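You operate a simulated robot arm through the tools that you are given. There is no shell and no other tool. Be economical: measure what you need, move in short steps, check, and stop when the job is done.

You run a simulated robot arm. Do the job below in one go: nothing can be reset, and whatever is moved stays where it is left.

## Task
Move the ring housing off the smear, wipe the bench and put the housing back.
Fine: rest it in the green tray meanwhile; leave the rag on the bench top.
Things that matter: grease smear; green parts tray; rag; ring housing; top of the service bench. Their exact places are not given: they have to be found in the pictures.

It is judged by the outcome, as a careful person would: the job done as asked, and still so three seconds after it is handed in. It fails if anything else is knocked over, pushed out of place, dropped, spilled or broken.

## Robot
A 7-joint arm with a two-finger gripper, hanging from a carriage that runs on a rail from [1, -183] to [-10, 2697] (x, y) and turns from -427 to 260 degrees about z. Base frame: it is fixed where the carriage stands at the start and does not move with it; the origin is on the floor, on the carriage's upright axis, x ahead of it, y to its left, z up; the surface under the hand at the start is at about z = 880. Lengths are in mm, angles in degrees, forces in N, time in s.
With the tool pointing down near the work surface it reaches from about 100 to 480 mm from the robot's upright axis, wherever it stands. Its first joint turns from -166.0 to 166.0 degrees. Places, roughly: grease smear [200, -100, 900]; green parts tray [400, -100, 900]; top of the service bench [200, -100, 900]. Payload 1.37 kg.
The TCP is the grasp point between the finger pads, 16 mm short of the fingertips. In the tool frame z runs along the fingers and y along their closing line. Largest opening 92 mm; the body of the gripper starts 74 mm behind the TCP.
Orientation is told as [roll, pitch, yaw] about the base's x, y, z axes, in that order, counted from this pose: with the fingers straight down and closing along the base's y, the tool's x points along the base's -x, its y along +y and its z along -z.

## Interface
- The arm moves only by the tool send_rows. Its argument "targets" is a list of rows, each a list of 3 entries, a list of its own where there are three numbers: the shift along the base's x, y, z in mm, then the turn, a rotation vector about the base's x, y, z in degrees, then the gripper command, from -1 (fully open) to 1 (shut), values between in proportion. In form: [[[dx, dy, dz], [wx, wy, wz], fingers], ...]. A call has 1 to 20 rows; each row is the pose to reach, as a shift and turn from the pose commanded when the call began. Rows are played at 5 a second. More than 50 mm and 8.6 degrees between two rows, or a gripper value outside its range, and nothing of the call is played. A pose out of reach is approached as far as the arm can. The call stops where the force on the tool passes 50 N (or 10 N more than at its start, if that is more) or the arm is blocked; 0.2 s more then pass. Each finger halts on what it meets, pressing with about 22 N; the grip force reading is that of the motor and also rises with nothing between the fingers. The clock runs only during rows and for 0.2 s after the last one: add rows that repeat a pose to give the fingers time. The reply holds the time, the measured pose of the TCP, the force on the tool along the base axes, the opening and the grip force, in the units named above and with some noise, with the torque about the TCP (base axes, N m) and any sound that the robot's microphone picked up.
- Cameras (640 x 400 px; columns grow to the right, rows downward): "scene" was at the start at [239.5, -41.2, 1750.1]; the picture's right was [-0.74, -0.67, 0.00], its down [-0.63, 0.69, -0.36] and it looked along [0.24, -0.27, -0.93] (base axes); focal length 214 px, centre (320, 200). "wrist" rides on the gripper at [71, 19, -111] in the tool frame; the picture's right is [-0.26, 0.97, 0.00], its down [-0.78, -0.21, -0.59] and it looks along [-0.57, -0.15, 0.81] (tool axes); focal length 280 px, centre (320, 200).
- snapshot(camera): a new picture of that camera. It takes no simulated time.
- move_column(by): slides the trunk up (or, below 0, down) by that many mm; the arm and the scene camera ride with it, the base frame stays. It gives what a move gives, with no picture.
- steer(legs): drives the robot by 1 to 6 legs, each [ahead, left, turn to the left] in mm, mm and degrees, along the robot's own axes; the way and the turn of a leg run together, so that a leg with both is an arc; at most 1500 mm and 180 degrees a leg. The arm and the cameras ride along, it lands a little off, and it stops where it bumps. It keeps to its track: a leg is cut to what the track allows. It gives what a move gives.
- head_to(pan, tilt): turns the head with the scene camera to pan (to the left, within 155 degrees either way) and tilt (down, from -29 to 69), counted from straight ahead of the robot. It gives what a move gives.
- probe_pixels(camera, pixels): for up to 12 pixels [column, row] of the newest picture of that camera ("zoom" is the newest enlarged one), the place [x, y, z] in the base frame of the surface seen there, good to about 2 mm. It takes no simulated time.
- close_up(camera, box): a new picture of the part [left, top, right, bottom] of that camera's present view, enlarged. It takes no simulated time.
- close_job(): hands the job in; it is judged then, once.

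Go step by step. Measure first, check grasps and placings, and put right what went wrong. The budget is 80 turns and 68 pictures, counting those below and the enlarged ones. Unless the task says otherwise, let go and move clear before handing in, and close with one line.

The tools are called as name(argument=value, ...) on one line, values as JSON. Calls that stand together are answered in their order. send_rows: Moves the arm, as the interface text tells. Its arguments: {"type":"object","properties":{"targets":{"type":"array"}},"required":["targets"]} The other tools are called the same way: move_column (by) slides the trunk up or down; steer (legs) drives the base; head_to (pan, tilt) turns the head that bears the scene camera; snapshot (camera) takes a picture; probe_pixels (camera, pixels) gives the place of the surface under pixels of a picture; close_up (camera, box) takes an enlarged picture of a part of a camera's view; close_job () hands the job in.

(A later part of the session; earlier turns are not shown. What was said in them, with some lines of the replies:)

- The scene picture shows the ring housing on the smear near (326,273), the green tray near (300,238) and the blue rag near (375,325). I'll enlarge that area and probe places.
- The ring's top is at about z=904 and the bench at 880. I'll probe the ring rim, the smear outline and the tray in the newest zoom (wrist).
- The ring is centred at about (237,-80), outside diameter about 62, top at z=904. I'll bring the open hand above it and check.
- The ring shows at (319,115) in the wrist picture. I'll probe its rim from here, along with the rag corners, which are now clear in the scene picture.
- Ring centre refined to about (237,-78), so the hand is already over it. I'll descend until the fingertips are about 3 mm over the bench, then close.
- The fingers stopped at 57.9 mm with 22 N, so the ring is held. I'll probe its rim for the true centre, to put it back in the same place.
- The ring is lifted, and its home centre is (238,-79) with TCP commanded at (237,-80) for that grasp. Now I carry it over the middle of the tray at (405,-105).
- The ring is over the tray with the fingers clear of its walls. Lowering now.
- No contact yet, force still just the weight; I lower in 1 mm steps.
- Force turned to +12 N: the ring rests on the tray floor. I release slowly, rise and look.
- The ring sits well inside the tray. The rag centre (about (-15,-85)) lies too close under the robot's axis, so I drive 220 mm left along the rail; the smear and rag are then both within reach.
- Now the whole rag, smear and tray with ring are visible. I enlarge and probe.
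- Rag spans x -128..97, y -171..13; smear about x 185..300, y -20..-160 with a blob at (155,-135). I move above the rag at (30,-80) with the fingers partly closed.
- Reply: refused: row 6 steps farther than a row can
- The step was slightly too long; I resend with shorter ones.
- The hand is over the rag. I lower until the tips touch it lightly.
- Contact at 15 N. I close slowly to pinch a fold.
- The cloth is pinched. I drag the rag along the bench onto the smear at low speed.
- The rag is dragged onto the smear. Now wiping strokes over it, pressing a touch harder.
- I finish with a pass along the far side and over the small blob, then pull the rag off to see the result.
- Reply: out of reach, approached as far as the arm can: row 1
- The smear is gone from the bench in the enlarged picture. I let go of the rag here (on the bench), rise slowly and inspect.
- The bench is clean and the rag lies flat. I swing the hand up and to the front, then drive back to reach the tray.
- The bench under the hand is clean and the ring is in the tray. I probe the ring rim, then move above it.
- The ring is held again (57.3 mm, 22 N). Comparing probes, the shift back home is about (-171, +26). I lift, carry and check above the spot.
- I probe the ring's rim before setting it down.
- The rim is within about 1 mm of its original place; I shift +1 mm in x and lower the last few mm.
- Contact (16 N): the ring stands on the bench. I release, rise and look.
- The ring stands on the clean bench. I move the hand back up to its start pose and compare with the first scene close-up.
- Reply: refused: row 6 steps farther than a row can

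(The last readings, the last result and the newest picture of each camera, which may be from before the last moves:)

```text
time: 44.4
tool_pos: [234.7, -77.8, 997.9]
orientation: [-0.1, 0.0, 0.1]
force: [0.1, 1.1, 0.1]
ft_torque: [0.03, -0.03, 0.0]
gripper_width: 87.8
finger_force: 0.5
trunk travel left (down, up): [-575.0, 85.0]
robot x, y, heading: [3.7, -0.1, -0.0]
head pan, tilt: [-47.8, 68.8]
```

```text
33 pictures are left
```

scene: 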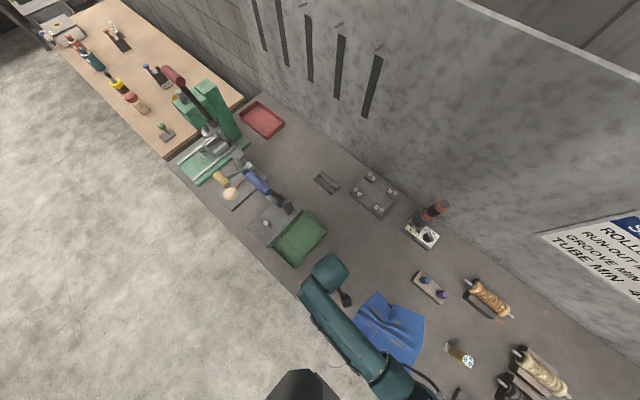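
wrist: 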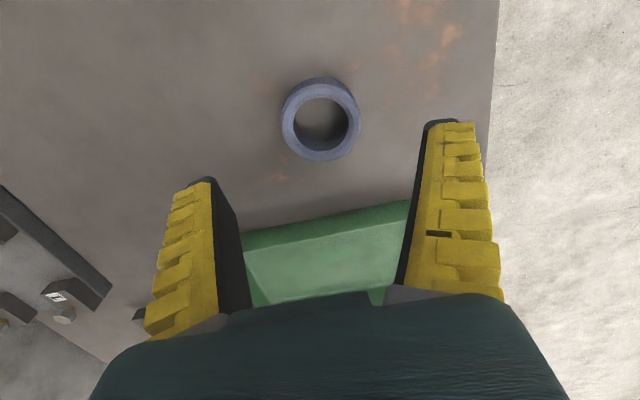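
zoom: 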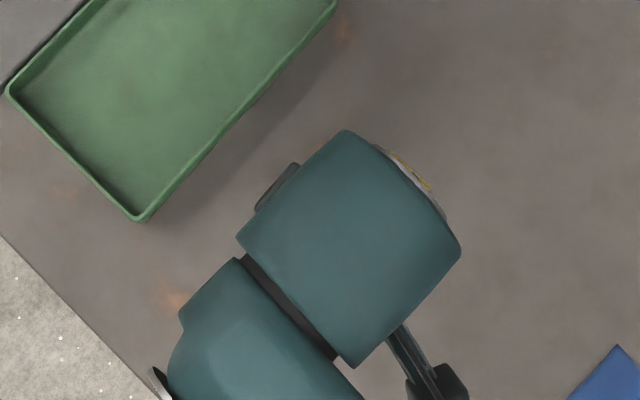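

One step was too long; the tray is unmoved (corner at (140,220) as before). I resend.

send_rows(targets=[[[0, 0, 40], [0, 0, 0], -0.9], [[0, 0, 80], [0, 0, 0], -0.9], [[-12, -32, 100], [0, 0, 0], -0.9], [[-24, -64, 123], [0, 0, 0], -0.9], [[-36, -96, 123], [0, 0, 0], -0.9], [[-44, -126, 123], [0, 0, 0], -0.9], [[-52, -156, 123], [0, 0, 0], -0.9], [[-52, -156, 123], [0, 0, 0], -0.9]])

close_up(camera="scene", box=[280, 230, 370, 300])

snapshot(camera="wrist")

```text
time: 46.1
tool_pos: [184.4, -236.2, 1118.2]
orientation: [0.0, -0.1, 0.2]
force: [-0.1, 0.6, 0.1]
ft_torque: [-0.02, 0.0, -0.02]
gripper_width: 88.0
finger_force: 0.2
trunk travel left (down, up): [-575.0, 85.0]
robot x, y, heading: [-2.3, 1.8, 0.3]
head pan, tilt: [-47.8, 68.8]
```

```text
5.71 times, centred on (325, 265) of scene
```

zoom: 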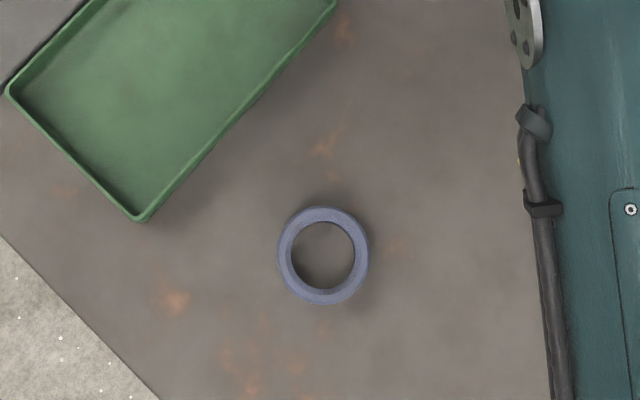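

```text
31 pictures are left
```

wrist: 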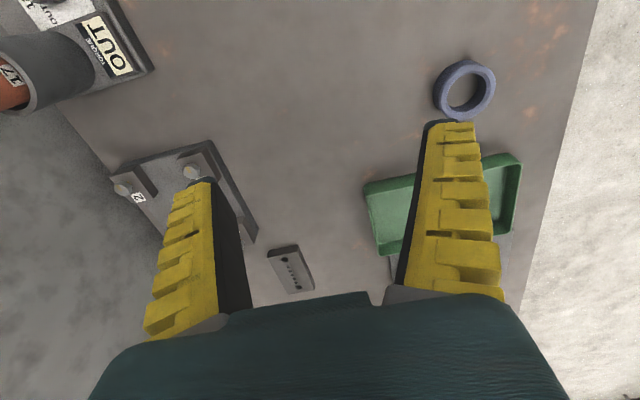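

The ring is within about 2 mm of its original place: centre (323,256) in the zoom against (327,257) at the start. The bench is clean, the tray hasn't moved and the rag is on the bench top, so I hand in.

close_job()

```text
The job is handed in.
```

The smear is wiped off the bench, the ring housing is back within about 2 mm of where it stood, and the rag is on the bench top.
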